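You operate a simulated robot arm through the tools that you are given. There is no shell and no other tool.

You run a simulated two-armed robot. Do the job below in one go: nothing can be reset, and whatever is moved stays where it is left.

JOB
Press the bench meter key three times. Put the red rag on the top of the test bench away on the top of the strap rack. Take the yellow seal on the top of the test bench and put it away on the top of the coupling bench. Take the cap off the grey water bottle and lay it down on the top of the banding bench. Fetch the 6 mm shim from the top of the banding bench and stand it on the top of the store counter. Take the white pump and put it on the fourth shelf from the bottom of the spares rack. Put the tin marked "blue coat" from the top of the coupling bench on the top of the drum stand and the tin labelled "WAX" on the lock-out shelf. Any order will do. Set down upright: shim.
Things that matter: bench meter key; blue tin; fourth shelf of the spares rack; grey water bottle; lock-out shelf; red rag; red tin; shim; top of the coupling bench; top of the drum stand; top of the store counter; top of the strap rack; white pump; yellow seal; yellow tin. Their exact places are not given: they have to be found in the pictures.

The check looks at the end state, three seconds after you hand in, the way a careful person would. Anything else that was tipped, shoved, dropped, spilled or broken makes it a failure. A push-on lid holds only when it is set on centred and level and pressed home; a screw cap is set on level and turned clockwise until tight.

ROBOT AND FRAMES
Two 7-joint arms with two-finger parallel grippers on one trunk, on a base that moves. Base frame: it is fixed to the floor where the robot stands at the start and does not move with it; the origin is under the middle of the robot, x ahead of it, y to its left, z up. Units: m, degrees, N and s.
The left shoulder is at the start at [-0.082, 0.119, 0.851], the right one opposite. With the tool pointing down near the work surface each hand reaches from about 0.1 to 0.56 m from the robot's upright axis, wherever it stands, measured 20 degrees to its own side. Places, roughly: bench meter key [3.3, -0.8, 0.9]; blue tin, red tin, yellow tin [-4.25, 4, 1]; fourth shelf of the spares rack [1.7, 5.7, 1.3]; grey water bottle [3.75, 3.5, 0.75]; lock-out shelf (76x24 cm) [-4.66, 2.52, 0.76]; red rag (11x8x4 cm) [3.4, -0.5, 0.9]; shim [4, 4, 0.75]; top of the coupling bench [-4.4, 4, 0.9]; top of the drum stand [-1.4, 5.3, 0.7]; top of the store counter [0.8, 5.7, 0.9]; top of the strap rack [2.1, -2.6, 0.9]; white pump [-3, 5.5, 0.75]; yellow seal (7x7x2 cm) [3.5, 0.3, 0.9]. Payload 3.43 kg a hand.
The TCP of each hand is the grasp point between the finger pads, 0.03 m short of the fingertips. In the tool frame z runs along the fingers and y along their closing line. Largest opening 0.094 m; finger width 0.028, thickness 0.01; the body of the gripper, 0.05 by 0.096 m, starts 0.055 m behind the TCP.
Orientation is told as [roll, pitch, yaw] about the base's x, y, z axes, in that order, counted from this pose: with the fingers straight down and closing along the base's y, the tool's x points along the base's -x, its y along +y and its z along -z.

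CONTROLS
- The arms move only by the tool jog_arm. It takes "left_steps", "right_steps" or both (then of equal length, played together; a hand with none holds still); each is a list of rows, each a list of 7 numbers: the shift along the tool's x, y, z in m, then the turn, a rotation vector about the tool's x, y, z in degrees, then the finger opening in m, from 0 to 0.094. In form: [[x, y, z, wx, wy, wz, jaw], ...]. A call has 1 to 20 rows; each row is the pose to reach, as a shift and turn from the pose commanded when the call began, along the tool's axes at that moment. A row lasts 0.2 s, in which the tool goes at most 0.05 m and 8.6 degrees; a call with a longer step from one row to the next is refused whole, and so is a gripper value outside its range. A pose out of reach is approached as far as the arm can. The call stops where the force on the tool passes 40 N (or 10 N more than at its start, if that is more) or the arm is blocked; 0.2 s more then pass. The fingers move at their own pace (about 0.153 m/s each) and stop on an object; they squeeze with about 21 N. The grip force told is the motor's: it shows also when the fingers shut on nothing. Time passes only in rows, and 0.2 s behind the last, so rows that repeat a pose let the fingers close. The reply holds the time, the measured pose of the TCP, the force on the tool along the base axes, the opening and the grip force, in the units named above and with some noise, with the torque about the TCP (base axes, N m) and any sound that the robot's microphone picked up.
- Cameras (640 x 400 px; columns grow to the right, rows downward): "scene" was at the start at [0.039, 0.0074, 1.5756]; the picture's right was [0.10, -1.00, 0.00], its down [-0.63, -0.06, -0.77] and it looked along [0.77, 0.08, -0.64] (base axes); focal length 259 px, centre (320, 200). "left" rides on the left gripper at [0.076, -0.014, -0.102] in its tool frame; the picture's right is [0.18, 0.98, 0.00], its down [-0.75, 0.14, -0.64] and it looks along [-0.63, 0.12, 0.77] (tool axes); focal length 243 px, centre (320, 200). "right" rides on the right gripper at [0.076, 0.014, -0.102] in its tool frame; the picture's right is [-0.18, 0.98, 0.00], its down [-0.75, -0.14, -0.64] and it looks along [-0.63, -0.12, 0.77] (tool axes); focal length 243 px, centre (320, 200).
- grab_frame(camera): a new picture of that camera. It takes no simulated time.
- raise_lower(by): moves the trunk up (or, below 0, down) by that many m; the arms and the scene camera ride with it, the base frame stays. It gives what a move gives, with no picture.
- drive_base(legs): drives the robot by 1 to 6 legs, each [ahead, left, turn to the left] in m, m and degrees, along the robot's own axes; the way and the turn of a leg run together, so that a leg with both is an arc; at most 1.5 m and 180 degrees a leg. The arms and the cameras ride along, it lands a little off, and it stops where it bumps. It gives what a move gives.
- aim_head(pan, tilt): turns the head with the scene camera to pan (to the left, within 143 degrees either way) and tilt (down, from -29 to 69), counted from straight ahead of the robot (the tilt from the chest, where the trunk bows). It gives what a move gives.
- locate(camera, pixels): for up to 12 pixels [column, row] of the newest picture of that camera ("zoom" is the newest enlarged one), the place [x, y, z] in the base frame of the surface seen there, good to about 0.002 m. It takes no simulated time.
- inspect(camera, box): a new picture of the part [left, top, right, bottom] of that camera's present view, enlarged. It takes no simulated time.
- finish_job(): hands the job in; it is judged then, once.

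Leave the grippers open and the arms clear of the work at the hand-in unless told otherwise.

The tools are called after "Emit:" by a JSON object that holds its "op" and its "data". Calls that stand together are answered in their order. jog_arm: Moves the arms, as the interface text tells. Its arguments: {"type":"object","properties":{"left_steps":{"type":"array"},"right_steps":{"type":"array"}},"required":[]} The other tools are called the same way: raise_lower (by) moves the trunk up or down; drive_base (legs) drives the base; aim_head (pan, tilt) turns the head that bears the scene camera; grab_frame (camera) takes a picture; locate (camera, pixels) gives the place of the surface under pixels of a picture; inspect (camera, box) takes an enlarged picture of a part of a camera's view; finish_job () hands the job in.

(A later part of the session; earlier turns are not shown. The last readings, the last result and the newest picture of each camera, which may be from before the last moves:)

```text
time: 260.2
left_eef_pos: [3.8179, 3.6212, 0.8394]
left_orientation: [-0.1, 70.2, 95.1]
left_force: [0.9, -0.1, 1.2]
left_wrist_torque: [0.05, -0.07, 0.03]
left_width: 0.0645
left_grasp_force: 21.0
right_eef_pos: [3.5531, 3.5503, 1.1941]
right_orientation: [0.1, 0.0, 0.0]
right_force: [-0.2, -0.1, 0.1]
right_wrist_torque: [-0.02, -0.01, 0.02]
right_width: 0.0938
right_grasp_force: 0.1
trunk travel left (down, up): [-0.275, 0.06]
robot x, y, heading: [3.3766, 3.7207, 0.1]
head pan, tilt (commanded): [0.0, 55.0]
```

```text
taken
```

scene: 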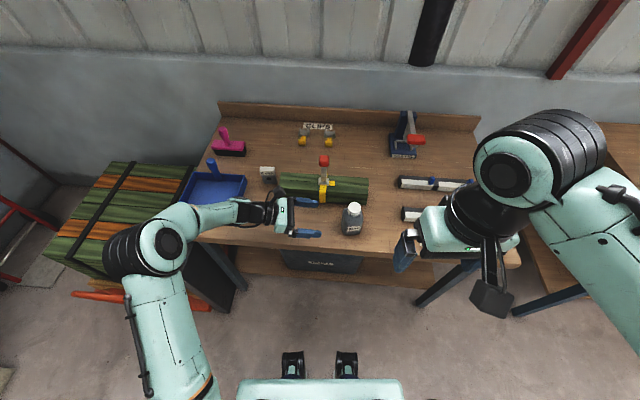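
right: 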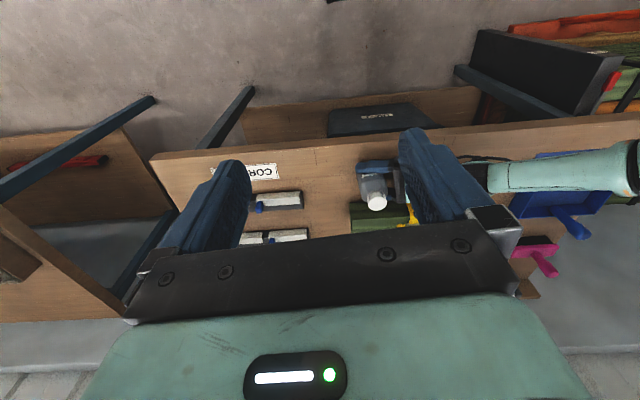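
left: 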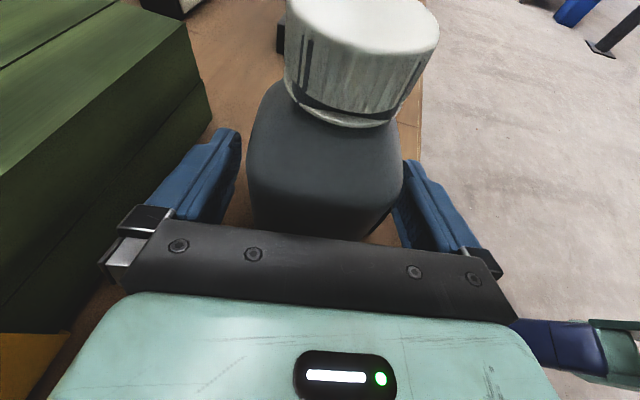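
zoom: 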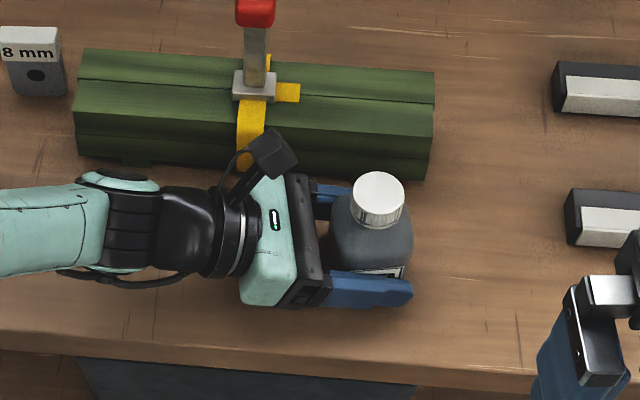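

The cap centre is (3.817, 3.6205), z 0.904–0.924. I bring the right hand above it at z≈1.06, turned to yaw −90° so there is room for a long counter-clockwise turn.

Emit:
{"op": "jog_arm", "data": {"right_steps": [[-0.02, 0.006, 0.01, 0, 0, 8, 0.094], [-0.045, 0.012, 0.02, 0, 0, 16, 0.094], [-0.07, 0.018, 0.03, 0, 0, 24, 0.094], [-0.095, 0.025, 0.04, 0, 0, 32, 0.094], [-0.12, 0.032, 0.05, 0, 0, 40, 0.094], [-0.145, 0.039, 0.065, 0, 0, 48, 0.094], [-0.17, 0.046, 0.08, 0, 0, 56, 0.094], [-0.195, 0.053, 0.095, 0, 0, 64, 0.094], [-0.22, 0.06, 0.11, 0, 0, 72, 0.094], [-0.245, 0.066, 0.125, 0, 0, 80, 0.094], [-0.264, 0.07, 0.134, 0, 0, 88, 0.08], [-0.264, 0.07, 0.134, 0, 0, 88, 0.06]]}}

Emit:
{"op": "grab_frame", "data": {"camera": "scene"}}

Emit:
{"op": "grab_frame", "data": {"camera": "right"}}

```text
time: 262.8
left_eef_pos: [3.8193, 3.6206, 0.8393]
left_orientation: [-0.1, 70.2, 95.2]
left_force: [-0.3, -0.7, 0.6]
left_wrist_torque: [-0.11, -0.01, 0.03]
left_width: 0.0643
left_grasp_force: 20.5
right_eef_pos: [3.8178, 3.6202, 1.0602]
right_orientation: [0.1, 0.1, -88.0]
right_force: [0.2, 0.3, 0.2]
right_wrist_torque: [-0.01, -0.04, 0.01]
right_width: 0.0601
right_grasp_force: 0.0
trunk travel left (down, up): [-0.275, 0.06]
robot x, y, heading: [3.3779, 3.7202, 0.0]
head pan, tilt (commanded): [0.0, 55.0]
```

```text
taken
```

scene: 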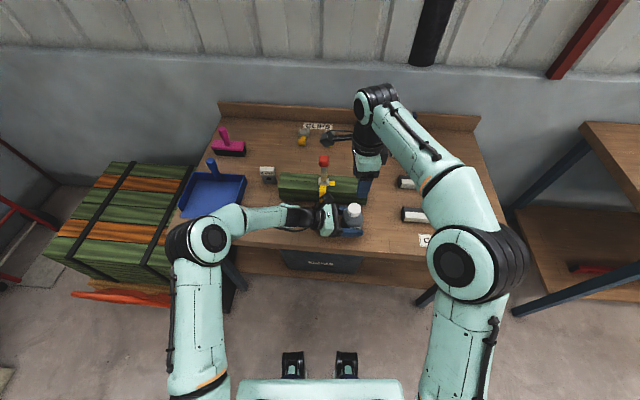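

```text
taken
```

right: 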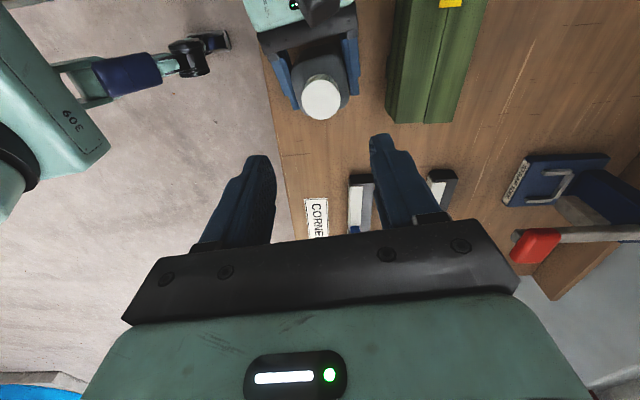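

The cap is straight under the hand ((321,98) in the right picture). I verify its position there, then descend to 3 cm above it.

Emit:
{"op": "locate", "data": {"camera": "right", "pixels": [[321, 98], [303, 98], [340, 98], [321, 82], [321, 116]]}}

Emit:
{"op": "jog_arm", "data": {"right_steps": [[0, 0, 0.03, 0, 0, 0, 0.06], [0, 0, 0.06, 0, 0, 0, 0.06], [0, 0, 0.085, 0, 0, 0, 0.06], [0, 0, 0.085, 0, 0, 0, 0.06]]}}

Emit:
{"op": "inspect", "data": {"camera": "scene", "box": [290, 130, 420, 250]}}

Emit:
{"op": "grab_frame", "data": {"camera": "right"}}

```text
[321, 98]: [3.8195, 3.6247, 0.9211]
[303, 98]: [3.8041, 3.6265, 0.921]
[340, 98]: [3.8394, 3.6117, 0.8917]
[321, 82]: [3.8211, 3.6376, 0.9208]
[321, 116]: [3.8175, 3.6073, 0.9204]
```

```text
time: 263.8
left_eef_pos: [3.8182, 3.6218, 0.8399]
left_orientation: [0.0, 70.1, 95.1]
left_force: [0.5, -0.6, 0.9]
left_wrist_torque: [-0.02, 0.01, 0.03]
left_width: 0.0644
left_grasp_force: 21.6
right_eef_pos: [3.8178, 3.6177, 0.9755]
right_orientation: [0.1, 0.1, -87.9]
right_force: [0.2, 0.4, 0.3]
right_wrist_torque: [0.02, 0.0, 0.01]
right_width: 0.0599
right_grasp_force: 0.0
trunk travel left (down, up): [-0.275, 0.06]
robot x, y, heading: [3.3768, 3.7239, -0.1]
head pan, tilt (commanded): [0.0, 55.0]
```

```text
3.33 times, centred on (355, 190) of scene
```

zoom: 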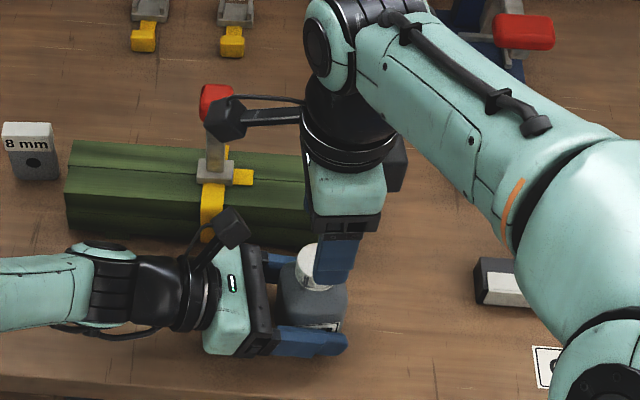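

```text
taken
```

right: 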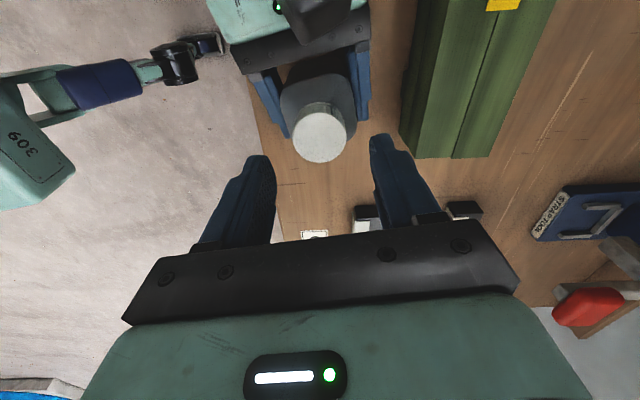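

The fingers are aligned over the cap. I descend 4.2 cm so the fingertips reach the cap's lower edge, then close.

Emit:
{"op": "jog_arm", "data": {"right_steps": [[0, 0, 0.02, 0, 0, 0, 0.06], [0, 0, 0.034, 0, 0, 0, 0.06], [0, 0, 0.0415, 0, 0, 0, 0.06], [0, 0, 0.0415, 0, 0, 0, 0.045], [0, 0, 0.0415, 0, 0, 0, 0.0], [0, 0, 0.0415, 0, 0, 0, 0.0], [0, 0, 0.0415, 0, 0, 0, 0.0]]}}

Emit:
{"op": "grab_frame", "data": {"camera": "right"}}

Emit:
{"op": "grab_frame", "data": {"camera": "left"}}

```text
time: 265.4
left_eef_pos: [3.8177, 3.62, 0.8391]
left_orientation: [-0.1, 70.1, 95.2]
left_force: [-2.2, 0.5, 2.6]
left_wrist_torque: [0.17, -0.21, -0.07]
left_width: 0.0644
left_grasp_force: 21.7
right_eef_pos: [3.8167, 3.6206, 0.9333]
right_orientation: [0.0, 0.2, -87.9]
right_force: [4.2, 0.6, -0.1]
right_wrist_torque: [0.0, -0.05, 0.01]
right_width: 0.036
right_grasp_force: 20.7
trunk travel left (down, up): [-0.275, 0.06]
robot x, y, heading: [3.3778, 3.7222, -0.1]
head pan, tilt (commanded): [0.0, 55.0]
```

```text
taken
```

right: 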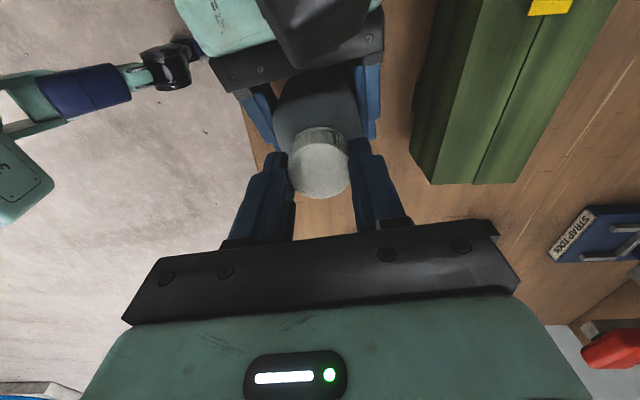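

```text
taken
```

left: 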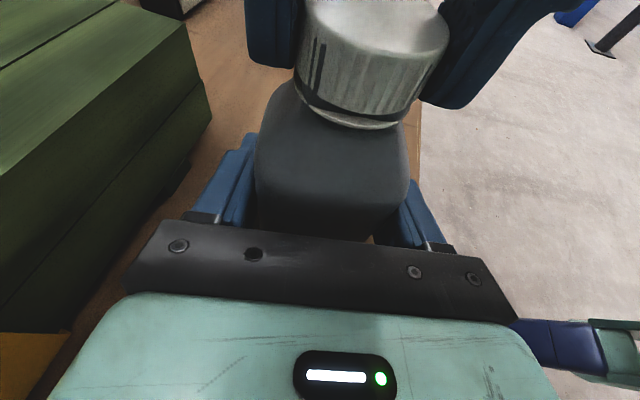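

The cap is gripped (0.036 m). I turn it counter-clockwise (seen from above) 48° in 8° steps and read forces.

Emit:
{"op": "jog_arm", "data": {"right_steps": [[0, 0, 0, 0, 0, -8, 0], [0, 0, 0, 0, 0, -16, 0], [0, 0, 0, 0, 0, -24, 0], [0, 0, 0, 0, 0, -32, 0], [0, 0, 0, 0, 0, -40, 0], [0, 0, 0, 0, 0, -48, 0], [0, 0, 0, 0, 0, -48, 0]]}}

Emit:
{"op": "grab_frame", "data": {"camera": "left"}}

```text
time: 267.0
left_eef_pos: [3.8172, 3.6202, 0.8403]
left_orientation: [0.0, 70.1, 95.2]
left_force: [-13.8, 4.8, 4.7]
left_wrist_torque: [-0.01, -0.68, -0.11]
left_width: 0.0647
left_grasp_force: 20.9
right_eef_pos: [3.8171, 3.6205, 0.9343]
right_orientation: [0.2, -0.2, -39.7]
right_force: [14.3, -4.6, -0.1]
right_wrist_torque: [-0.1, -0.49, -0.02]
right_width: 0.0361
right_grasp_force: 21.4
trunk travel left (down, up): [-0.275, 0.06]
robot x, y, heading: [3.3809, 3.722, 0.2]
head pan, tilt (commanded): [0.0, 55.0]
```

```text
taken
```

left: 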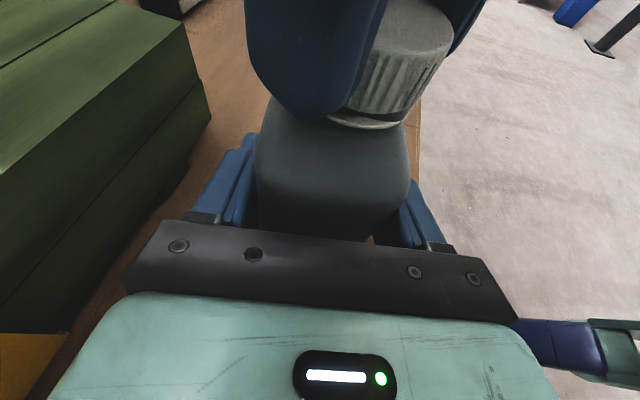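

The cap hand turned freely (no twist resistance) but there is a 14 N side force, so I ease the hand 1 mm towards +x while turning another 80°.

Emit:
{"op": "jog_arm", "data": {"right_steps": [[-0.0005, 0.0002, 0, 0, 0, -8, 0], [-0.001, 0.0004, 0, 0, 0, -16, 0], [-0.001, 0.0004, 0, 0, 0, -24, 0], [-0.001, 0.0004, 0, 0, 0, -32, 0], [-0.001, 0.0004, 0, 0, 0, -40, 0], [-0.001, 0.0004, 0, 0, 0, -48, 0], [-0.001, 0.0004, 0, 0, 0, -56, 0], [-0.001, 0.0004, 0, 0, 0, -64, 0], [-0.001, 0.0004, 0, 0, 0, -72, 0], [-0.001, 0.0004, 0, 0, 0, -80, 0], [-0.001, 0.0004, 0, 0, 0, -80, 0]]}}

Emit:
{"op": "grab_frame", "data": {"camera": "left"}}

Emit:
{"op": "grab_frame", "data": {"camera": "right"}}

```text
time: 269.4
left_eef_pos: [3.8179, 3.6201, 0.8382]
left_orientation: [-0.1, 70.2, 95.2]
left_force: [-7.8, -6.0, -0.3]
left_wrist_torque: [0.09, -0.1, -0.06]
left_width: 0.0645
left_grasp_force: 21.0
right_eef_pos: [3.8168, 3.6204, 0.934]
right_orientation: [0.0, -0.2, 40.3]
right_force: [4.6, 3.7, 6.8]
right_wrist_torque: [0.06, -0.12, -0.02]
right_width: 0.0361
right_grasp_force: 20.8
trunk travel left (down, up): [-0.275, 0.06]
robot x, y, heading: [3.3772, 3.7213, -0.0]
head pan, tilt (commanded): [0.0, 55.0]
```

```text
taken
```

left: 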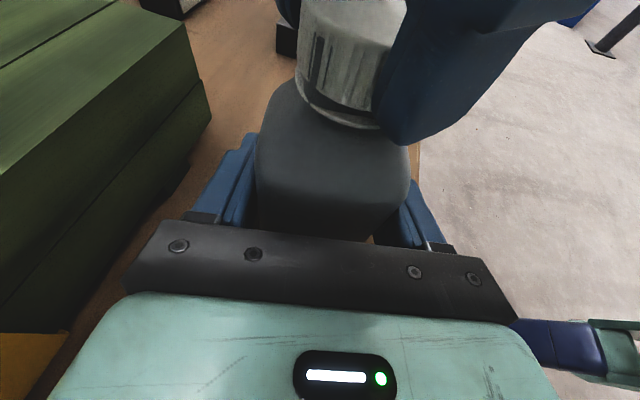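

```text
taken
```

right: 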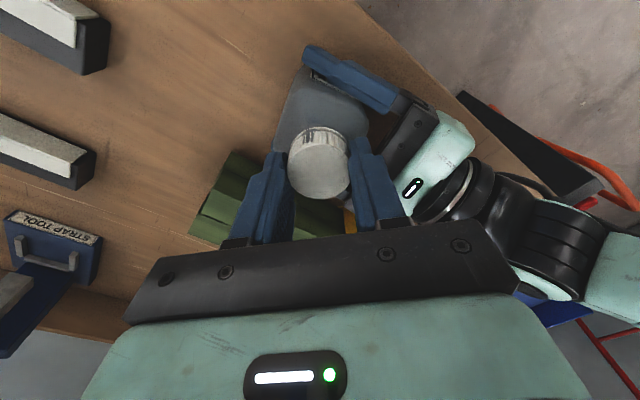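

The reading shows no twist resistance. I check whether the cap itself has turned or risen by looking closely.

Emit:
{"op": "inspect", "data": {"camera": "left", "box": [250, 0, 450, 140]}}

Emit:
{"op": "inspect", "data": {"camera": "scene", "box": [320, 180, 390, 240]}}

Emit:
{"op": "inspect", "data": {"camera": "right", "box": [260, 60, 400, 220]}}

```text
2.86 times, centred on (350, 70) of left
```

zoom: 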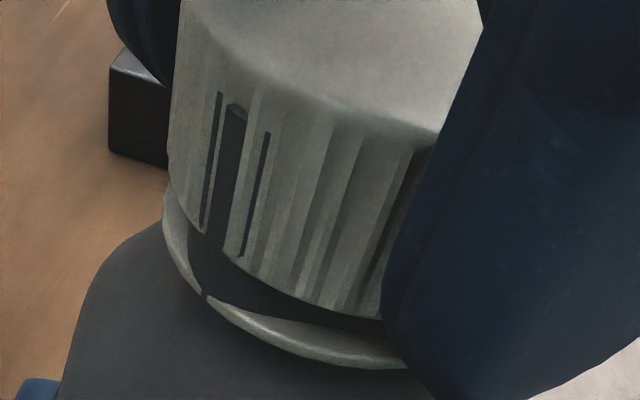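

```text
6.67 times, centred on (355, 210) of scene
```

zoom: 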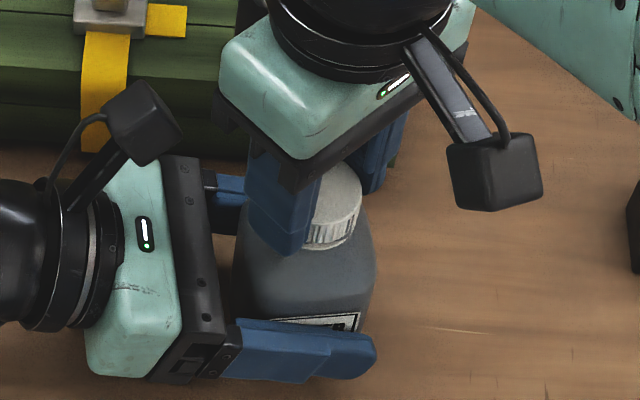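

```text
2.50 times, centred on (330, 140) of right
```

zoom: 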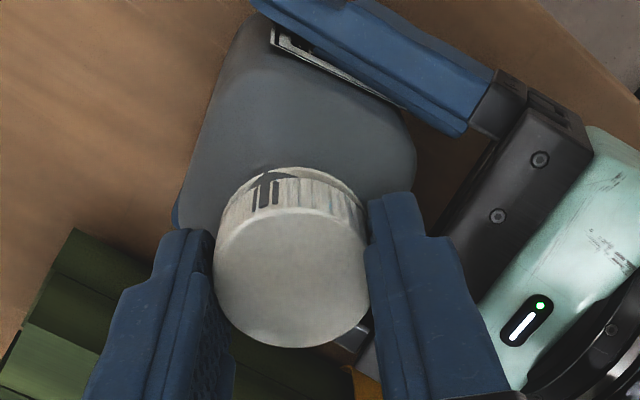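

The right hand now feels +6.8 N upward: the cap is rising on its thread, so it is unscrewing. I follow up about 1 mm and turn on, to yaw ≈ +96°.

Emit:
{"op": "jog_arm", "data": {"right_steps": [[0, 0, -0.0006, 0, 0, -2, 0], [0, 0, -0.001, 0, 0, -8, 0], [0, 0, -0.0011, 0, 0, -16, 0], [0, 0, -0.0012, 0, 0, -24, 0], [0, 0, -0.0013, 0, 0, -32, 0], [0, 0, -0.0014, 0, 0, -40, 0], [0, 0, -0.0015, 0, 0, -48, 0], [0, 0, -0.0016, 0, 0, -56, 0], [0, 0, -0.0016, 0, 0, -56, 0]]}}

Emit:
{"op": "inspect", "data": {"camera": "left", "box": [250, 0, 450, 140]}}

Emit:
{"op": "grab_frame", "data": {"camera": "scene"}}

```text
time: 271.4
left_eef_pos: [3.8193, 3.6209, 0.8406]
left_orientation: [-0.1, 70.1, 95.2]
left_force: [-1.0, -8.3, -0.4]
left_wrist_torque: [0.43, 0.0, 0.04]
left_width: 0.0644
left_grasp_force: 21.0
right_eef_pos: [3.8175, 3.6205, 0.9353]
right_orientation: [0.0, 0.0, 96.2]
right_force: [1.1, 9.0, 0.8]
right_wrist_torque: [0.21, -0.04, 0.02]
right_width: 0.0363
right_grasp_force: 20.9
trunk travel left (down, up): [-0.275, 0.06]
robot x, y, heading: [3.3751, 3.725, 0.1]
head pan, tilt (commanded): [0.0, 55.0]
```

```text
2.86 times, centred on (350, 70) of left
```

zoom: 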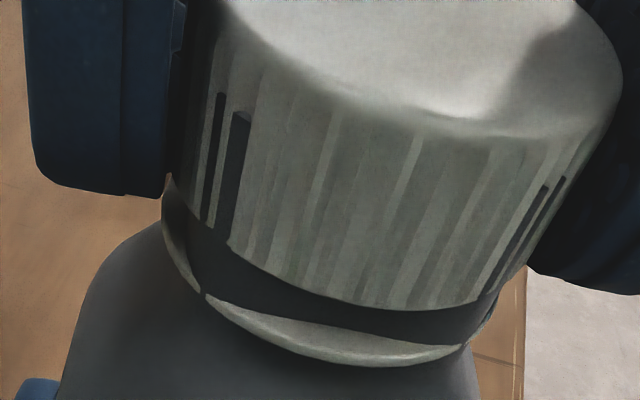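

```text
taken
```

scene: 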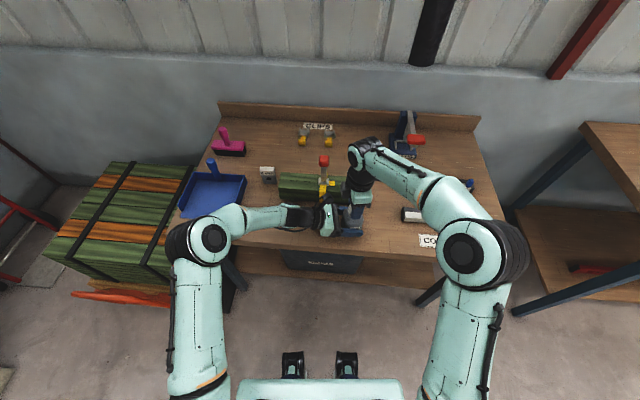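

The gap under the cap has widened, so it is rising; 184° turned so far. I open the right fingers slightly (0.056) and turn the hand back 170° in place for a new grip.

Emit:
{"op": "jog_arm", "data": {"right_steps": [[0, 0, 0, 0, 0, 0, 0.056], [0, 0, 0, 0, 0, 0, 0.056]]}}

Emit:
{"op": "jog_arm", "data": {"right_steps": [[0, 0, 0, 0, 0, 8.5, 0.056], [0, 0, 0, 0, 0, 17, 0.056], [0, 0, 0, 0, 0, 25.5, 0.056], [0, 0, 0, 0, 0, 34, 0.056], [0, 0, 0, 0, 0, 42.5, 0.056], [0, 0, 0, 0, 0, 51, 0.056], [0, 0, 0, 0, 0, 59.5, 0.056], [0, 0, 0, 0, 0, 68, 0.056], [0, 0, 0, 0, 0, 76.5, 0.056], [0, 0, 0, 0, 0, 85, 0.056], [0, 0, 0, 0, 0, 93.5, 0.056], [0, 0, 0, 0, 0, 102, 0.056], [0, 0, 0, 0, 0, 110.5, 0.056], [0, 0, 0, 0, 0, 119, 0.056], [0, 0, 0, 0, 0, 127.5, 0.056], [0, 0, 0, 0, 0, 136, 0.056], [0, 0, 0, 0, 0, 144.5, 0.056], [0, 0, 0, 0, 0, 153, 0.056], [0, 0, 0, 0, 0, 161.5, 0.056], [0, 0, 0, 0, 0, 170, 0.056]]}}

Emit:
{"op": "inspect", "data": {"camera": "left", "box": [250, 0, 450, 140]}}

```text
time: 272.0
left_eef_pos: [3.8193, 3.6217, 0.8404]
left_orientation: [-0.4, 70.1, 95.1]
left_force: [0.8, 2.0, 1.6]
left_wrist_torque: [-0.09, 0.11, 0.04]
left_width: 0.0646
left_grasp_force: 21.3
right_eef_pos: [3.8184, 3.6216, 0.9357]
right_orientation: [-0.1, 0.0, 96.1]
right_force: [-0.3, -0.4, 0.3]
right_wrist_torque: [0.02, 0.01, 0.02]
right_width: 0.056
right_grasp_force: 0.0
trunk travel left (down, up): [-0.275, 0.06]
robot x, y, heading: [3.3756, 3.7213, 0.3]
head pan, tilt (commanded): [0.0, 55.0]
```

```text
time: 276.2
left_eef_pos: [3.8176, 3.6198, 0.8402]
left_orientation: [-0.1, 70.1, 95.1]
left_force: [1.5, 0.7, 1.9]
left_wrist_torque: [-0.16, 0.1, 0.01]
left_width: 0.0643
left_grasp_force: 21.2
right_eef_pos: [3.8167, 3.6205, 0.9349]
right_orientation: [0.2, -0.1, -74.0]
right_force: [0.0, -0.1, -0.2]
right_wrist_torque: [0.0, -0.02, -0.02]
right_width: 0.056
right_grasp_force: 0.0
trunk travel left (down, up): [-0.275, 0.06]
robot x, y, heading: [3.3784, 3.7212, -0.1]
head pan, tilt (commanded): [0.0, 55.0]
```

```text
2.86 times, centred on (350, 70) of left
```

zoom: 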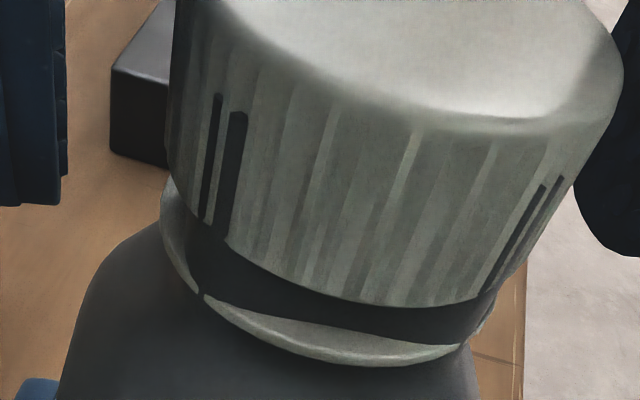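

The cap sits a little higher. I grip it again and turn another 160° counter-clockwise, following up about 1.4 mm.

Emit:
{"op": "jog_arm", "data": {"right_steps": [[0, 0, 0, 0, 0, 0, 0.03], [0, 0, 0, 0, 0, 0, 0.0], [0, 0, 0, 0, 0, 0, 0.0], [0, 0, -0.0001, 0, 0, -8, 0], [0, 0, -0.0002, 0, 0, -16, 0], [0, 0, -0.0003, 0, 0, -24, 0], [0, 0, -0.0003, 0, 0, -32, 0], [0, 0, -0.0004, 0, 0, -40, 0], [0, 0, -0.0005, 0, 0, -48, 0], [0, 0, -0.0005, 0, 0, -56, 0], [0, 0, -0.0006, 0, 0, -64, 0], [0, 0, -0.0007, 0, 0, -72, 0], [0, 0, -0.0007, 0, 0, -80, 0], [0, 0, -0.0008, 0, 0, -88, 0], [0, 0, -0.0009, 0, 0, -96, 0], [0, 0, -0.0009, 0, 0, -104, 0], [0, 0, -0.001, 0, 0, -112, 0], [0, 0, -0.0011, 0, 0, -120, 0], [0, 0, -0.0011, 0, 0, -128, 0], [0, 0, -0.0011, 0, 0, -128, 0]]}}

Emit:
{"op": "inspect", "data": {"camera": "left", "box": [250, 0, 450, 140]}}

```text
time: 280.4
left_eef_pos: [3.8182, 3.6199, 0.8397]
left_orientation: [-0.1, 70.0, 95.2]
left_force: [-0.2, 0.3, -0.2]
left_wrist_torque: [-0.05, 0.1, -0.02]
left_width: 0.0641
left_grasp_force: 20.9
right_eef_pos: [3.817, 3.6206, 0.936]
right_orientation: [0.0, -0.2, 54.2]
right_force: [0.2, 0.5, -0.6]
right_wrist_torque: [0.02, -0.01, 0.04]
right_width: 0.0358
right_grasp_force: 20.8
trunk travel left (down, up): [-0.275, 0.06]
robot x, y, heading: [3.3767, 3.719, -0.0]
head pan, tilt (commanded): [0.0, 55.0]
```

```text
2.86 times, centred on (350, 70) of left
```

zoom: 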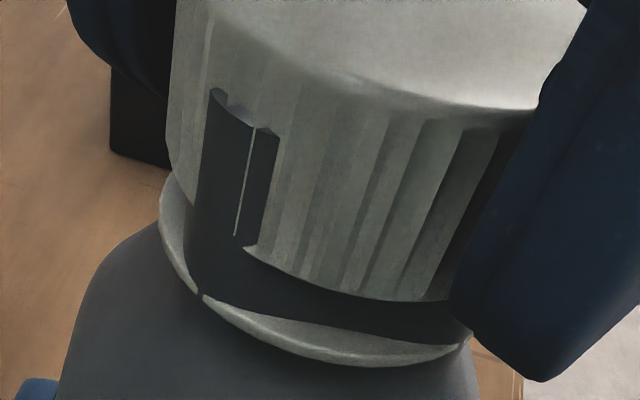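

All forces dropped to about zero, and the hand carries a small weight: the cap seems free. I lift 1 cm gently and look.

Emit:
{"op": "jog_arm", "data": {"right_steps": [[0, 0, -0.001, 0, 0, 0, 0], [0, 0, -0.002, 0, 0, 0, 0], [0, 0, -0.004, 0, 0, 0, 0], [0, 0, -0.007, 0, 0, 0, 0], [0, 0, -0.01, 0, 0, 0, 0], [0, 0, -0.01, 0, 0, 0, 0]]}}

Emit:
{"op": "grab_frame", "data": {"camera": "left"}}

Emit:
{"op": "inspect", "data": {"camera": "scene", "box": [300, 160, 400, 240]}}

```text
time: 281.8
left_eef_pos: [3.8182, 3.6195, 0.8397]
left_orientation: [-0.1, 70.1, 95.2]
left_force: [-0.1, -0.7, -0.3]
left_wrist_torque: [-0.05, 0.08, -0.02]
left_width: 0.0642
left_grasp_force: 21.0
right_eef_pos: [3.8185, 3.6202, 0.9457]
right_orientation: [0.0, -0.1, 54.0]
right_force: [0.1, 0.4, -0.3]
right_wrist_torque: [0.02, 0.02, 0.01]
right_width: 0.0359
right_grasp_force: 21.4
trunk travel left (down, up): [-0.275, 0.06]
robot x, y, heading: [3.3746, 3.7183, 0.1]
head pan, tilt (commanded): [0.0, 55.0]
```

```text
taken
```

left: 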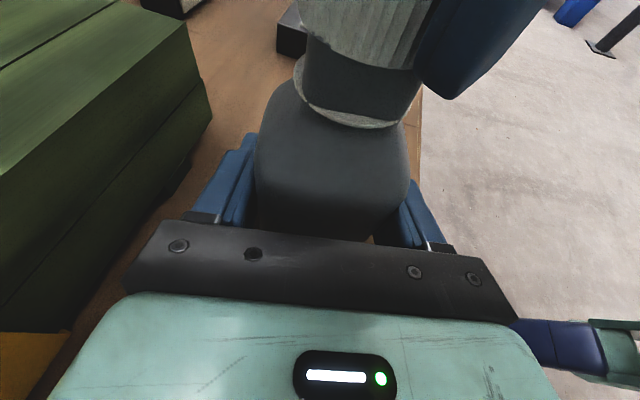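

```text
5.00 times, centred on (350, 200) of scene
```

zoom: 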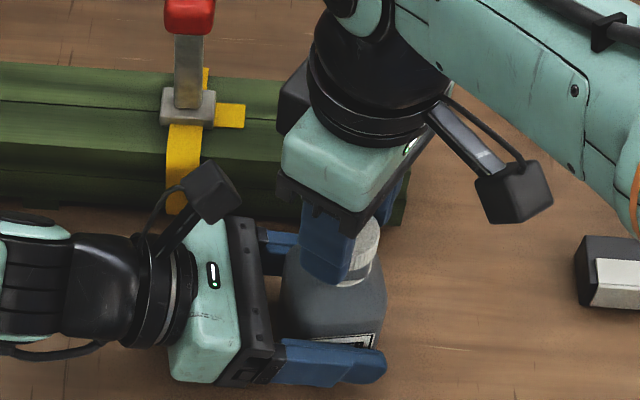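

The cap came off freely. I'll check the free patch to the right of the bottle for laying the cap, near (3.78, 3.505).

Emit:
{"op": "jog_arm", "data": {"right_steps": [[0, 0, -0.03, 0, 0, 0, 0], [0, 0, -0.06, 0, 0, 0, 0], [0.03, -0.009, -0.075, 0, 0, 0, 0], [0.06, -0.018, -0.08, 0, 0, 0, 0], [0.09, -0.028, -0.08, 0, 0, 0, 0], [0.1157, -0.0365, -0.08, 0, 0, 0, 0], [0.1157, -0.0365, -0.08, 0, 0, 0, 0]]}}

Emit:
{"op": "grab_frame", "data": {"camera": "scene"}}

Emit:
{"op": "grab_frame", "data": {"camera": "right"}}

Emit:
{"op": "grab_frame", "data": {"camera": "left"}}

```text
time: 283.4
left_eef_pos: [3.8184, 3.6214, 0.8403]
left_orientation: [0.0, 70.1, 95.3]
left_force: [0.4, 0.7, 0.2]
left_wrist_torque: [-0.07, -0.01, 0.0]
left_width: 0.0641
left_grasp_force: 21.3
right_eef_pos: [3.7809, 3.5051, 1.0266]
right_orientation: [0.1, -0.2, 54.2]
right_force: [-0.6, 0.7, -0.3]
right_wrist_torque: [0.0, 0.01, 0.04]
right_width: 0.0359
right_grasp_force: 21.1
trunk travel left (down, up): [-0.275, 0.06]
robot x, y, heading: [3.3762, 3.7185, 0.3]
head pan, tilt (commanded): [0.0, 55.0]
```

```text
taken
```

scene: 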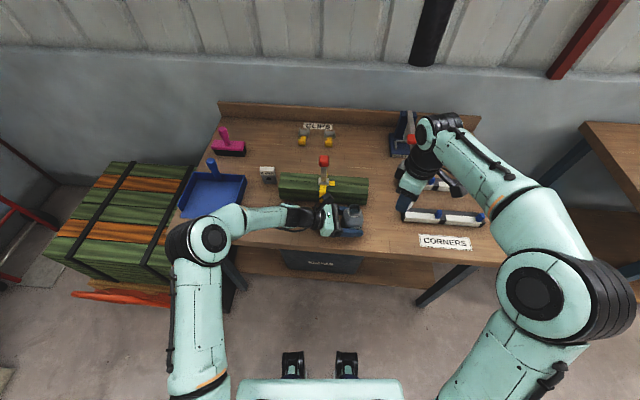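

```text
taken
```

right: 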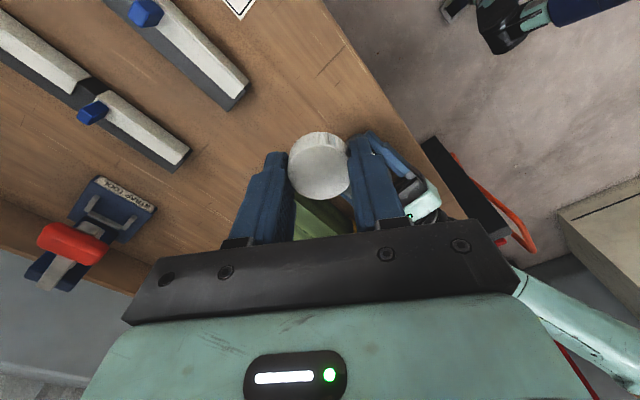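

```text
taken
```

left: 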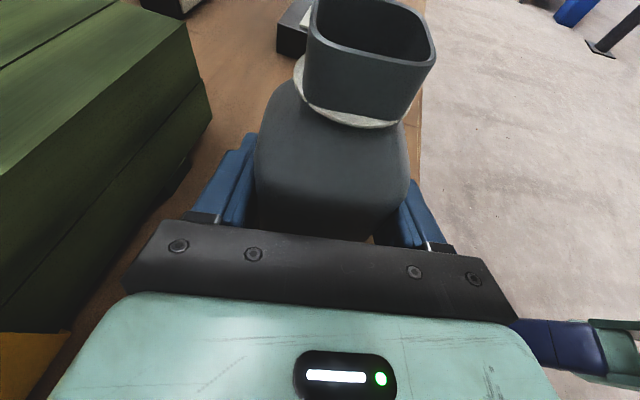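

The cap is in the right hand and the bottle neck is open. I check that the spot below is free by measuring the corner block's end and the bench edge.

Emit:
{"op": "locate", "data": {"camera": "right", "pixels": [[240, 100], [250, 85], [190, 155], [300, 110], [370, 100], [240, 8], [395, 120], [330, 115]]}}

Emit:
{"op": "locate", "data": {"camera": "scene", "pixels": [[408, 218], [420, 243], [390, 240], [380, 225], [395, 262]]}}

```text
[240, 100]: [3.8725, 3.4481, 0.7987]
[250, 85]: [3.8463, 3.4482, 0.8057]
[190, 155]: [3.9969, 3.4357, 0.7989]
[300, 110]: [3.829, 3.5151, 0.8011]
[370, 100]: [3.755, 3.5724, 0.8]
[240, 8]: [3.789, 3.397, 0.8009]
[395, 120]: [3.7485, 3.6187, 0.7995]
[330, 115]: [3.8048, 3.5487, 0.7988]
```

```text
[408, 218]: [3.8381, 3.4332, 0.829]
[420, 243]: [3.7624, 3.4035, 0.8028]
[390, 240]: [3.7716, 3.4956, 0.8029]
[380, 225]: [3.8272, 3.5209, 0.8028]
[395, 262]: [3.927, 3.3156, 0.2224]
```

The spot is free (bench z≈0.802). I lower the cap to just above the surface.

Emit:
{"op": "jog_arm", "data": {"right_steps": [[0, 0, 0.04, 0, 0, 0, 0], [0, 0, 0.08, 0, 0, 0, 0], [0, 0, 0.12, 0, 0, 0, 0], [0, 0, 0.155, 0, 0, 0, 0], [0, 0, 0.175, 0, 0, 0, 0], [0, 0, 0.187, 0, 0, 0, 0], [0, 0, 0.189, 0, 0, 0, 0], [0, 0, 0.191, 0, 0, 0, 0], [0, 0, 0.1925, 0, 0, 0, 0], [0, 0, 0.1925, 0, 0, 0, 0]]}}

Emit:
{"op": "grab_frame", "data": {"camera": "right"}}

```text
time: 285.6
left_eef_pos: [3.8184, 3.6194, 0.8394]
left_orientation: [-0.1, 70.0, 95.2]
left_force: [0.4, -0.8, 0.5]
left_wrist_torque: [-0.09, 0.0, 0.0]
left_width: 0.0646
left_grasp_force: 20.8
right_eef_pos: [3.7809, 3.5065, 0.8329]
right_orientation: [0.0, -0.1, 54.1]
right_force: [0.7, 0.0, 0.4]
right_wrist_torque: [-0.03, 0.05, 0.03]
right_width: 0.0358
right_grasp_force: 21.2
trunk travel left (down, up): [-0.275, 0.06]
robot x, y, heading: [3.378, 3.7197, 0.3]
head pan, tilt (commanded): [0.0, 55.0]
```

```text
taken
```

right: 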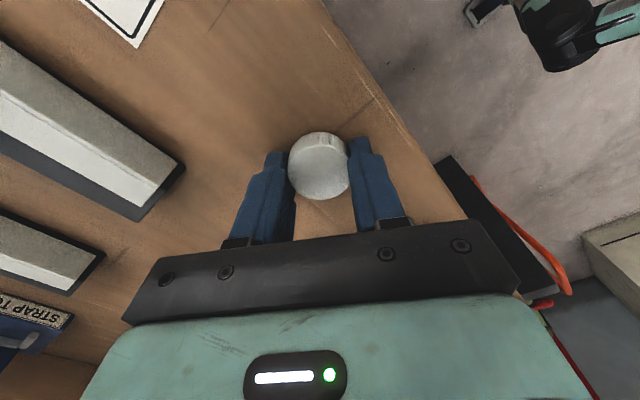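

Not yet in contact. I lower in half-millimetre steps up to 2 mm more.

Emit:
{"op": "jog_arm", "data": {"right_steps": [[0, 0, 0.0005, 0, 0, 0, 0], [0, 0, 0.001, 0, 0, 0, 0], [0, 0, 0.0015, 0, 0, 0, 0], [0, 0, 0.0015, 0, 0, 0, 0]]}}

```text
time: 286.6
left_eef_pos: [3.8176, 3.6208, 0.8386]
left_orientation: [-0.1, 70.1, 95.3]
left_force: [-0.2, -0.6, -0.3]
left_wrist_torque: [-0.06, 0.04, 0.04]
left_width: 0.0643
left_grasp_force: 21.1
right_eef_pos: [3.7816, 3.5038, 0.8313]
right_orientation: [0.0, -0.1, 54.1]
right_force: [0.0, -0.8, -0.5]
right_wrist_torque: [0.0, 0.02, 0.01]
right_width: 0.0355
right_grasp_force: 20.7
trunk travel left (down, up): [-0.275, 0.06]
robot x, y, heading: [3.3791, 3.7199, 0.4]
head pan, tilt (commanded): [0.0, 55.0]
```

Still no contact (tips about at the surface). Another 1.5 mm in small steps.

Emit:
{"op": "jog_arm", "data": {"right_steps": [[0, 0, 0.0005, 0, 0, 0, 0], [0, 0, 0.001, 0, 0, 0, 0], [0, 0, 0.0013, 0, 0, 0, 0], [0, 0, 0.0013, 0, 0, 0, 0]]}}

```text
time: 287.6
left_eef_pos: [3.8185, 3.6213, 0.841]
left_orientation: [0.0, 70.0, 95.1]
left_force: [-0.5, 0.7, -0.4]
left_wrist_torque: [-0.06, 0.04, 0.02]
left_width: 0.0646
left_grasp_force: 21.3
right_eef_pos: [3.7806, 3.5068, 0.8309]
right_orientation: [0.0, -0.1, 54.0]
right_force: [-0.4, 0.4, 0.0]
right_wrist_torque: [0.01, 0.01, 0.01]
right_width: 0.0358
right_grasp_force: 21.1
trunk travel left (down, up): [-0.275, 0.06]
robot x, y, heading: [3.3755, 3.7227, -0.1]
head pan, tilt (commanded): [0.0, 55.0]
```

Emit:
{"op": "jog_arm", "data": {"right_steps": [[0, 0, 0.0005, 0, 0, 0, 0], [0, 0, 0.001, 0, 0, 0, 0], [0, 0, 0.001, 0, 0, 0, 0]]}}

```text
time: 288.4
left_eef_pos: [3.8188, 3.6207, 0.8394]
left_orientation: [0.0, 70.1, 95.2]
left_force: [-0.1, 0.4, 0.4]
left_wrist_torque: [-0.04, 0.02, -0.02]
left_width: 0.064
left_grasp_force: 21.5
right_eef_pos: [3.7798, 3.5051, 0.8301]
right_orientation: [-0.1, -0.1, 54.1]
right_force: [-0.5, -0.4, -0.1]
right_wrist_torque: [0.02, -0.02, -0.04]
right_width: 0.0357
right_grasp_force: 20.5
trunk travel left (down, up): [-0.275, 0.06]
robot x, y, heading: [3.377, 3.7224, 0.2]
head pan, tilt (commanded): [0.0, 55.0]
```

The tips are practically at the bench surface. I open the fingers gently to let the cap rest.

Emit:
{"op": "jog_arm", "data": {"right_steps": [[0, 0, 0, 0, 0, 0, 0.037], [0, 0, 0, 0, 0, 0, 0.042], [0, 0, 0, 0, 0, 0, 0.055], [0, 0, 0, 0, 0, 0, 0.07], [0, 0, 0, 0, 0, 0, 0.07]]}}

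Emit:
{"op": "grab_frame", "data": {"camera": "right"}}

```text
time: 289.6
left_eef_pos: [3.8186, 3.6209, 0.8393]
left_orientation: [-0.1, 70.1, 95.2]
left_force: [0.5, -0.5, 0.0]
left_wrist_torque: [-0.02, 0.03, 0.01]
left_width: 0.0643
left_grasp_force: 20.9
right_eef_pos: [3.7801, 3.5038, 0.8306]
right_orientation: [0.1, -0.1, 54.1]
right_force: [0.2, -0.5, -0.2]
right_wrist_torque: [-0.01, 0.01, 0.02]
right_width: 0.0699
right_grasp_force: 0.0
trunk travel left (down, up): [-0.275, 0.06]
robot x, y, heading: [3.3786, 3.7187, 0.1]
head pan, tilt (commanded): [0.0, 55.0]
```

```text
taken
```

right: 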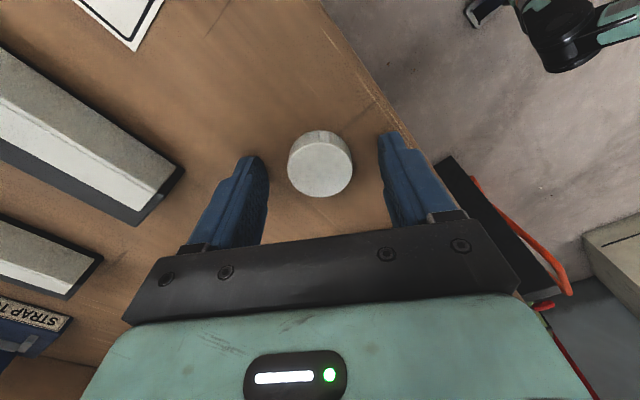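

The cap lies flat on the bench. I raise the right hand straight up and turn it back to its neutral yaw.

Emit:
{"op": "jog_arm", "data": {"right_steps": [[0, 0, -0.02, 0, 0, 0, 0.07], [0, 0, -0.06, 0, 0, 0, 0.08], [0, 0, -0.1, 0, 0, 0, 0.094], [0, 0, -0.14, 0, 0, 0, 0.094], [0, 0, -0.18, 0, 0, 0, 0.094], [0, 0, -0.22, 0, 0, 0, 0.094], [0, 0, -0.26, 0, 0, 0, 0.094], [0, 0, -0.3, 0, 0, 0, 0.094], [0, 0, -0.33, 0, 0, 8, 0.094], [0.015, 0.02, -0.35, 0, 0, 16, 0.094], [0.03, 0.04, -0.36, 0, 0, 24, 0.094], [0.045, 0.06, -0.36, 0, 0, 32, 0.094], [0.06, 0.08, -0.36, 0, 0, 40, 0.094], [0.075, 0.1, -0.36, 0, 0, 48, 0.094], [0.088, 0.121, -0.36, 0, 0, 54, 0.094], [0.088, 0.121, -0.36, 0, 0, 54, 0.094]]}}

Emit:
{"op": "grab_frame", "data": {"camera": "scene"}}

```text
time: 293.0
left_eef_pos: [3.8166, 3.6215, 0.8399]
left_orientation: [0.0, 70.2, 95.2]
left_force: [-0.8, -0.4, 0.3]
left_wrist_torque: [-0.03, 0.0, -0.02]
left_width: 0.0645
left_grasp_force: 20.9
right_eef_pos: [3.6297, 3.5045, 1.1883]
right_orientation: [0.1, -0.1, 0.0]
right_force: [0.2, 0.1, 0.4]
right_wrist_torque: [0.03, 0.02, 0.01]
right_width: 0.0941
right_grasp_force: 0.0
trunk travel left (down, up): [-0.275, 0.06]
robot x, y, heading: [3.3764, 3.7209, 0.2]
head pan, tilt (commanded): [0.0, 55.0]
```

```text
taken
```

scene: 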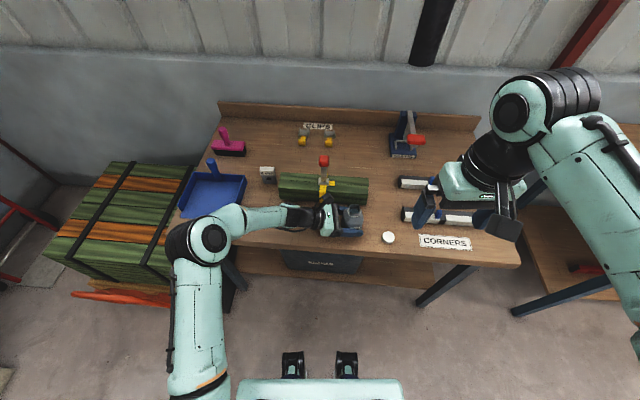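

The cap lies at (388,238). Now the left hand lets go of the bottle and backs away along its own axis.

Emit:
{"op": "jog_arm", "data": {"left_steps": [[0, 0, 0, 0, 0, 0, 0.066], [0, 0, 0, 0, 0, 0, 0.072], [0, 0, 0, 0, 0, 0, 0.085], [0, 0, 0, 0, 0, 0, 0.094], [0, 0, 0, 0, 0, 0, 0.094], [0, 0, -0.02, 0, 0, 0, 0.094], [0, 0, -0.05, 0, 0, 0, 0.094], [0, 0, -0.09, 0, 0, 0, 0.094], [0, 0, -0.13, 0, 0, 0, 0.094], [0, 0, -0.15, 0, 0, 0, 0.094]]}}

Emit:
{"op": "inspect", "data": {"camera": "scene", "box": [260, 160, 460, 270]}}

Emit:
{"op": "grab_frame", "data": {"camera": "left"}}

```text
time: 295.2
left_eef_pos: [3.8067, 3.762, 0.8911]
left_orientation: [0.1, 70.1, 95.3]
left_force: [-0.7, 0.8, 0.0]
left_wrist_torque: [0.05, 0.03, -0.01]
left_width: 0.0941
left_grasp_force: 0.0
right_eef_pos: [3.629, 3.5037, 1.188]
right_orientation: [0.0, -0.1, 0.1]
right_force: [0.5, 0.0, 0.8]
right_wrist_torque: [0.0, -0.02, 0.0]
right_width: 0.0938
right_grasp_force: 0.0
trunk travel left (down, up): [-0.275, 0.06]
robot x, y, heading: [3.3759, 3.7215, 0.3]
head pan, tilt (commanded): [0.0, 55.0]
```

```text
3.20 times, centred on (360, 215) of scene
```

zoom: 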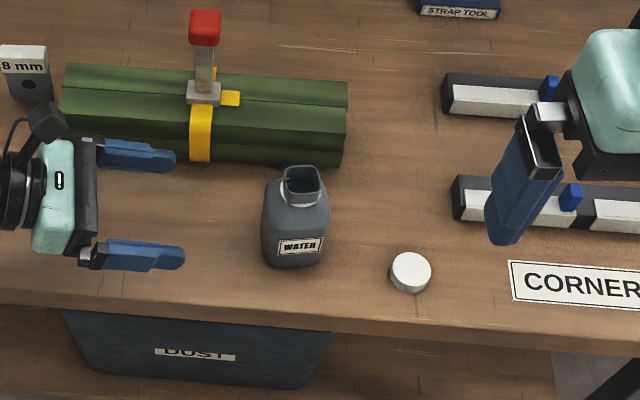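

```text
taken
```

left: 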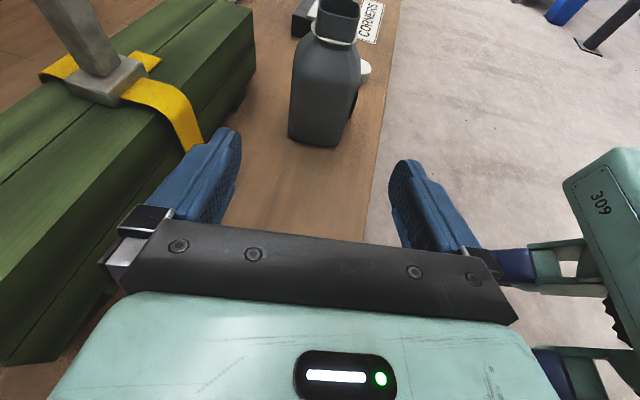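

Bottle upright and open, cap beside it. I raise the left hand back up along the way it came.

Emit:
{"op": "jog_arm", "data": {"left_steps": [[0.017, 0.0045, -0.0355, 0, 0, 0, 0.094], [0.034, 0.009, -0.07, 0, 0, 0, 0.094], [0.051, 0.0135, -0.106, 0, 0, 0, 0.094], [0.068, 0.0173, -0.1415, 0, 0, 0, 0.094], [0.104, 0.0229, -0.159, 0, 0, 0, 0.094], [0.14, 0.028, -0.176, 0, 0, 0, 0.094], [0.175, 0.034, -0.1935, 0, 0, 0, 0.094], [0.211, 0.0389, -0.2, 0, 0, 0, 0.094], [0.211, 0.0389, -0.2, 0, -8, 0, 0.094], [0.211, 0.0389, -0.2, 0, -16, 0, 0.094], [0.211, 0.0389, -0.2, 0, -24, 0, 0.094], [0.211, 0.0389, -0.2, 0, -32, 0, 0.094], [0.211, 0.0389, -0.2, 0, -40, 0, 0.094], [0.211, 0.0389, -0.2, 0, -48, 0, 0.094], [0.211, 0.0389, -0.2, 0, -56, 0, 0.094], [0.211, 0.0389, -0.2, 0, -64, 0, 0.094], [0.211, 0.0389, -0.2, 0, -70.1, 0, 0.094], [0.211, 0.0389, -0.2, 0, -70.1, 0, 0.094]]}}

Emit:
{"op": "jog_arm", "data": {"left_steps": [[0, 0, 0, 0, 0, 8, 0.094], [0, 0, 0, 0, 0, 16, 0.094], [0, 0, 0, 0, 0, 24, 0.094], [0, 0, 0, 0, 0, 32, 0.094], [0, 0, 0, 0, 0, 40, 0.094], [0, 0, 0, 0, 0, 48, 0.094], [0, 0, 0, 0, 0, 56, 0.094], [0, 0, 0, 0, 0, 64, 0.094], [0, 0, 0, 0, 0, 72, 0.094], [0, 0, 0, 0, 0, 80, 0.094], [0, 0, 0, 0, 0, 88, 0.094], [0, 0, 0, 0, 0, 95, 0.094], [0, 0, 0, 0, 0, 95, 0.094]]}}

```text
time: 299.0
left_eef_pos: [3.7571, 3.8738, 1.1581]
left_orientation: [0.0, -0.1, 95.3]
left_force: [-0.3, 0.1, 0.0]
left_wrist_torque: [-0.03, 0.0, 0.0]
left_width: 0.094
left_grasp_force: 0.0
right_eef_pos: [3.6296, 3.505, 1.1881]
right_orientation: [0.0, -0.1, 0.1]
right_force: [-1.1, 0.4, 0.2]
right_wrist_torque: [0.01, 0.03, 0.01]
right_width: 0.0942
right_grasp_force: 0.1
trunk travel left (down, up): [-0.275, 0.06]
robot x, y, heading: [3.3791, 3.7242, -0.0]
head pan, tilt (commanded): [0.0, 55.0]
```

```text
time: 301.8
left_eef_pos: [3.758, 3.8734, 1.1588]
left_orientation: [0.1, 0.0, 0.1]
left_force: [0.3, -0.1, 0.6]
left_wrist_torque: [0.01, -0.01, 0.0]
left_width: 0.0939
left_grasp_force: 0.1
right_eef_pos: [3.6304, 3.5036, 1.1876]
right_orientation: [0.1, -0.1, 0.1]
right_force: [-0.3, -0.3, 0.2]
right_wrist_torque: [0.0, 0.01, -0.01]
right_width: 0.0939
right_grasp_force: 0.1
trunk travel left (down, up): [-0.275, 0.06]
robot x, y, heading: [3.3788, 3.7216, -0.0]
head pan, tilt (commanded): [0.0, 55.0]
```

Both arms are back to neutral. Next, the yellow seal near (3.43, 0.25) on the test bench. I back off and drive right along the benches.

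Emit:
{"op": "drive_base", "data": {"legs": [[-0.9, 0, 0], [0, -1.5, 0], [0, -1.5, 0], [0, -0.55, 0]]}}

Emit:
{"op": "aim_head", "data": {"pan": 0, "tilt": 35}}

Emit:
{"op": "grab_frame", "data": {"camera": "scene"}}

```text
time: 337.8
left_eef_pos: [2.8792, 0.2768, 1.159]
left_orientation: [0.0, 0.0, 1.3]
left_force: [-0.7, 1.5, -0.4]
left_wrist_torque: [0.0, -0.01, 0.03]
left_width: 0.094
left_grasp_force: 0.1
right_eef_pos: [2.7572, -0.0957, 1.1881]
right_orientation: [0.1, -0.1, 1.4]
right_force: [-0.5, 0.6, 0.0]
right_wrist_torque: [0.0, 0.02, 0.01]
right_width: 0.0939
right_grasp_force: 0.0
trunk travel left (down, up): [-0.275, 0.06]
robot x, y, heading: [2.5007, 0.1162, 1.2]
head pan, tilt (commanded): [0.0, 55.0]
```

```text
time: 338.6
left_eef_pos: [2.8802, 0.2773, 1.159]
left_orientation: [-0.1, -0.1, 1.4]
left_force: [-0.9, 0.2, -0.2]
left_wrist_torque: [0.02, -0.02, 0.02]
left_width: 0.0941
left_grasp_force: 0.0
right_eef_pos: [2.7572, -0.0949, 1.1889]
right_orientation: [0.1, -0.2, 1.1]
right_force: [-0.2, -0.2, -0.1]
right_wrist_torque: [-0.02, 0.02, 0.0]
right_width: 0.094
right_grasp_force: 0.0
trunk travel left (down, up): [-0.275, 0.06]
robot x, y, heading: [2.5002, 0.1143, 1.0]
head pan, tilt (commanded): [0.0, 35.0]
```

```text
taken
```

scene: 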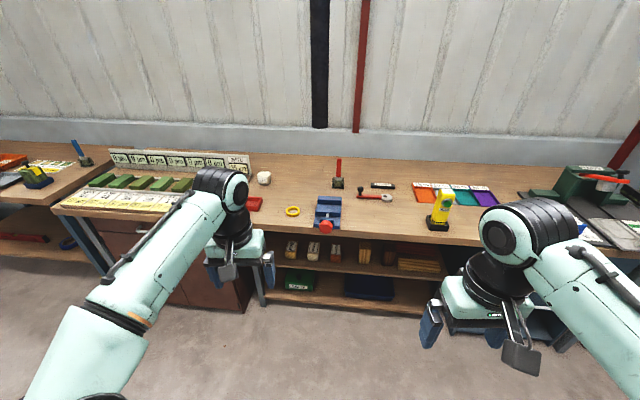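

The yellow ring is at (292,211). I zoom to measure it and its neighbours.

Emit:
{"op": "inspect", "data": {"camera": "scene", "box": [240, 165, 360, 240]}}

Emit:
{"op": "locate", "data": {"camera": "zoom", "pixels": [[258, 247], [293, 247], [276, 237], [276, 256], [276, 247], [330, 250], [335, 200], [365, 270], [180, 250], [276, 300], [300, 270]]}}

```text
5.33 times, centred on (300, 202) of scene
```

zoom: 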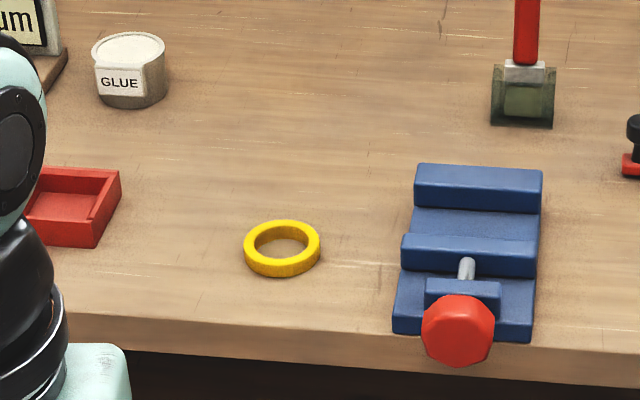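

```text
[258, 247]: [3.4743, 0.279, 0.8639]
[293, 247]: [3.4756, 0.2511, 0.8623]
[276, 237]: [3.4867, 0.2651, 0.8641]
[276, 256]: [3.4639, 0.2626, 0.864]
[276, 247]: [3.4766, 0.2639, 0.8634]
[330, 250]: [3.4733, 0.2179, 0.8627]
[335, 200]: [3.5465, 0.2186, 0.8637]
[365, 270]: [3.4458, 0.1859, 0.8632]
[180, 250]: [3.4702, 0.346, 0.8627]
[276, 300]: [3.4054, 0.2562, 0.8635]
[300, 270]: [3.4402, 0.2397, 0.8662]
```

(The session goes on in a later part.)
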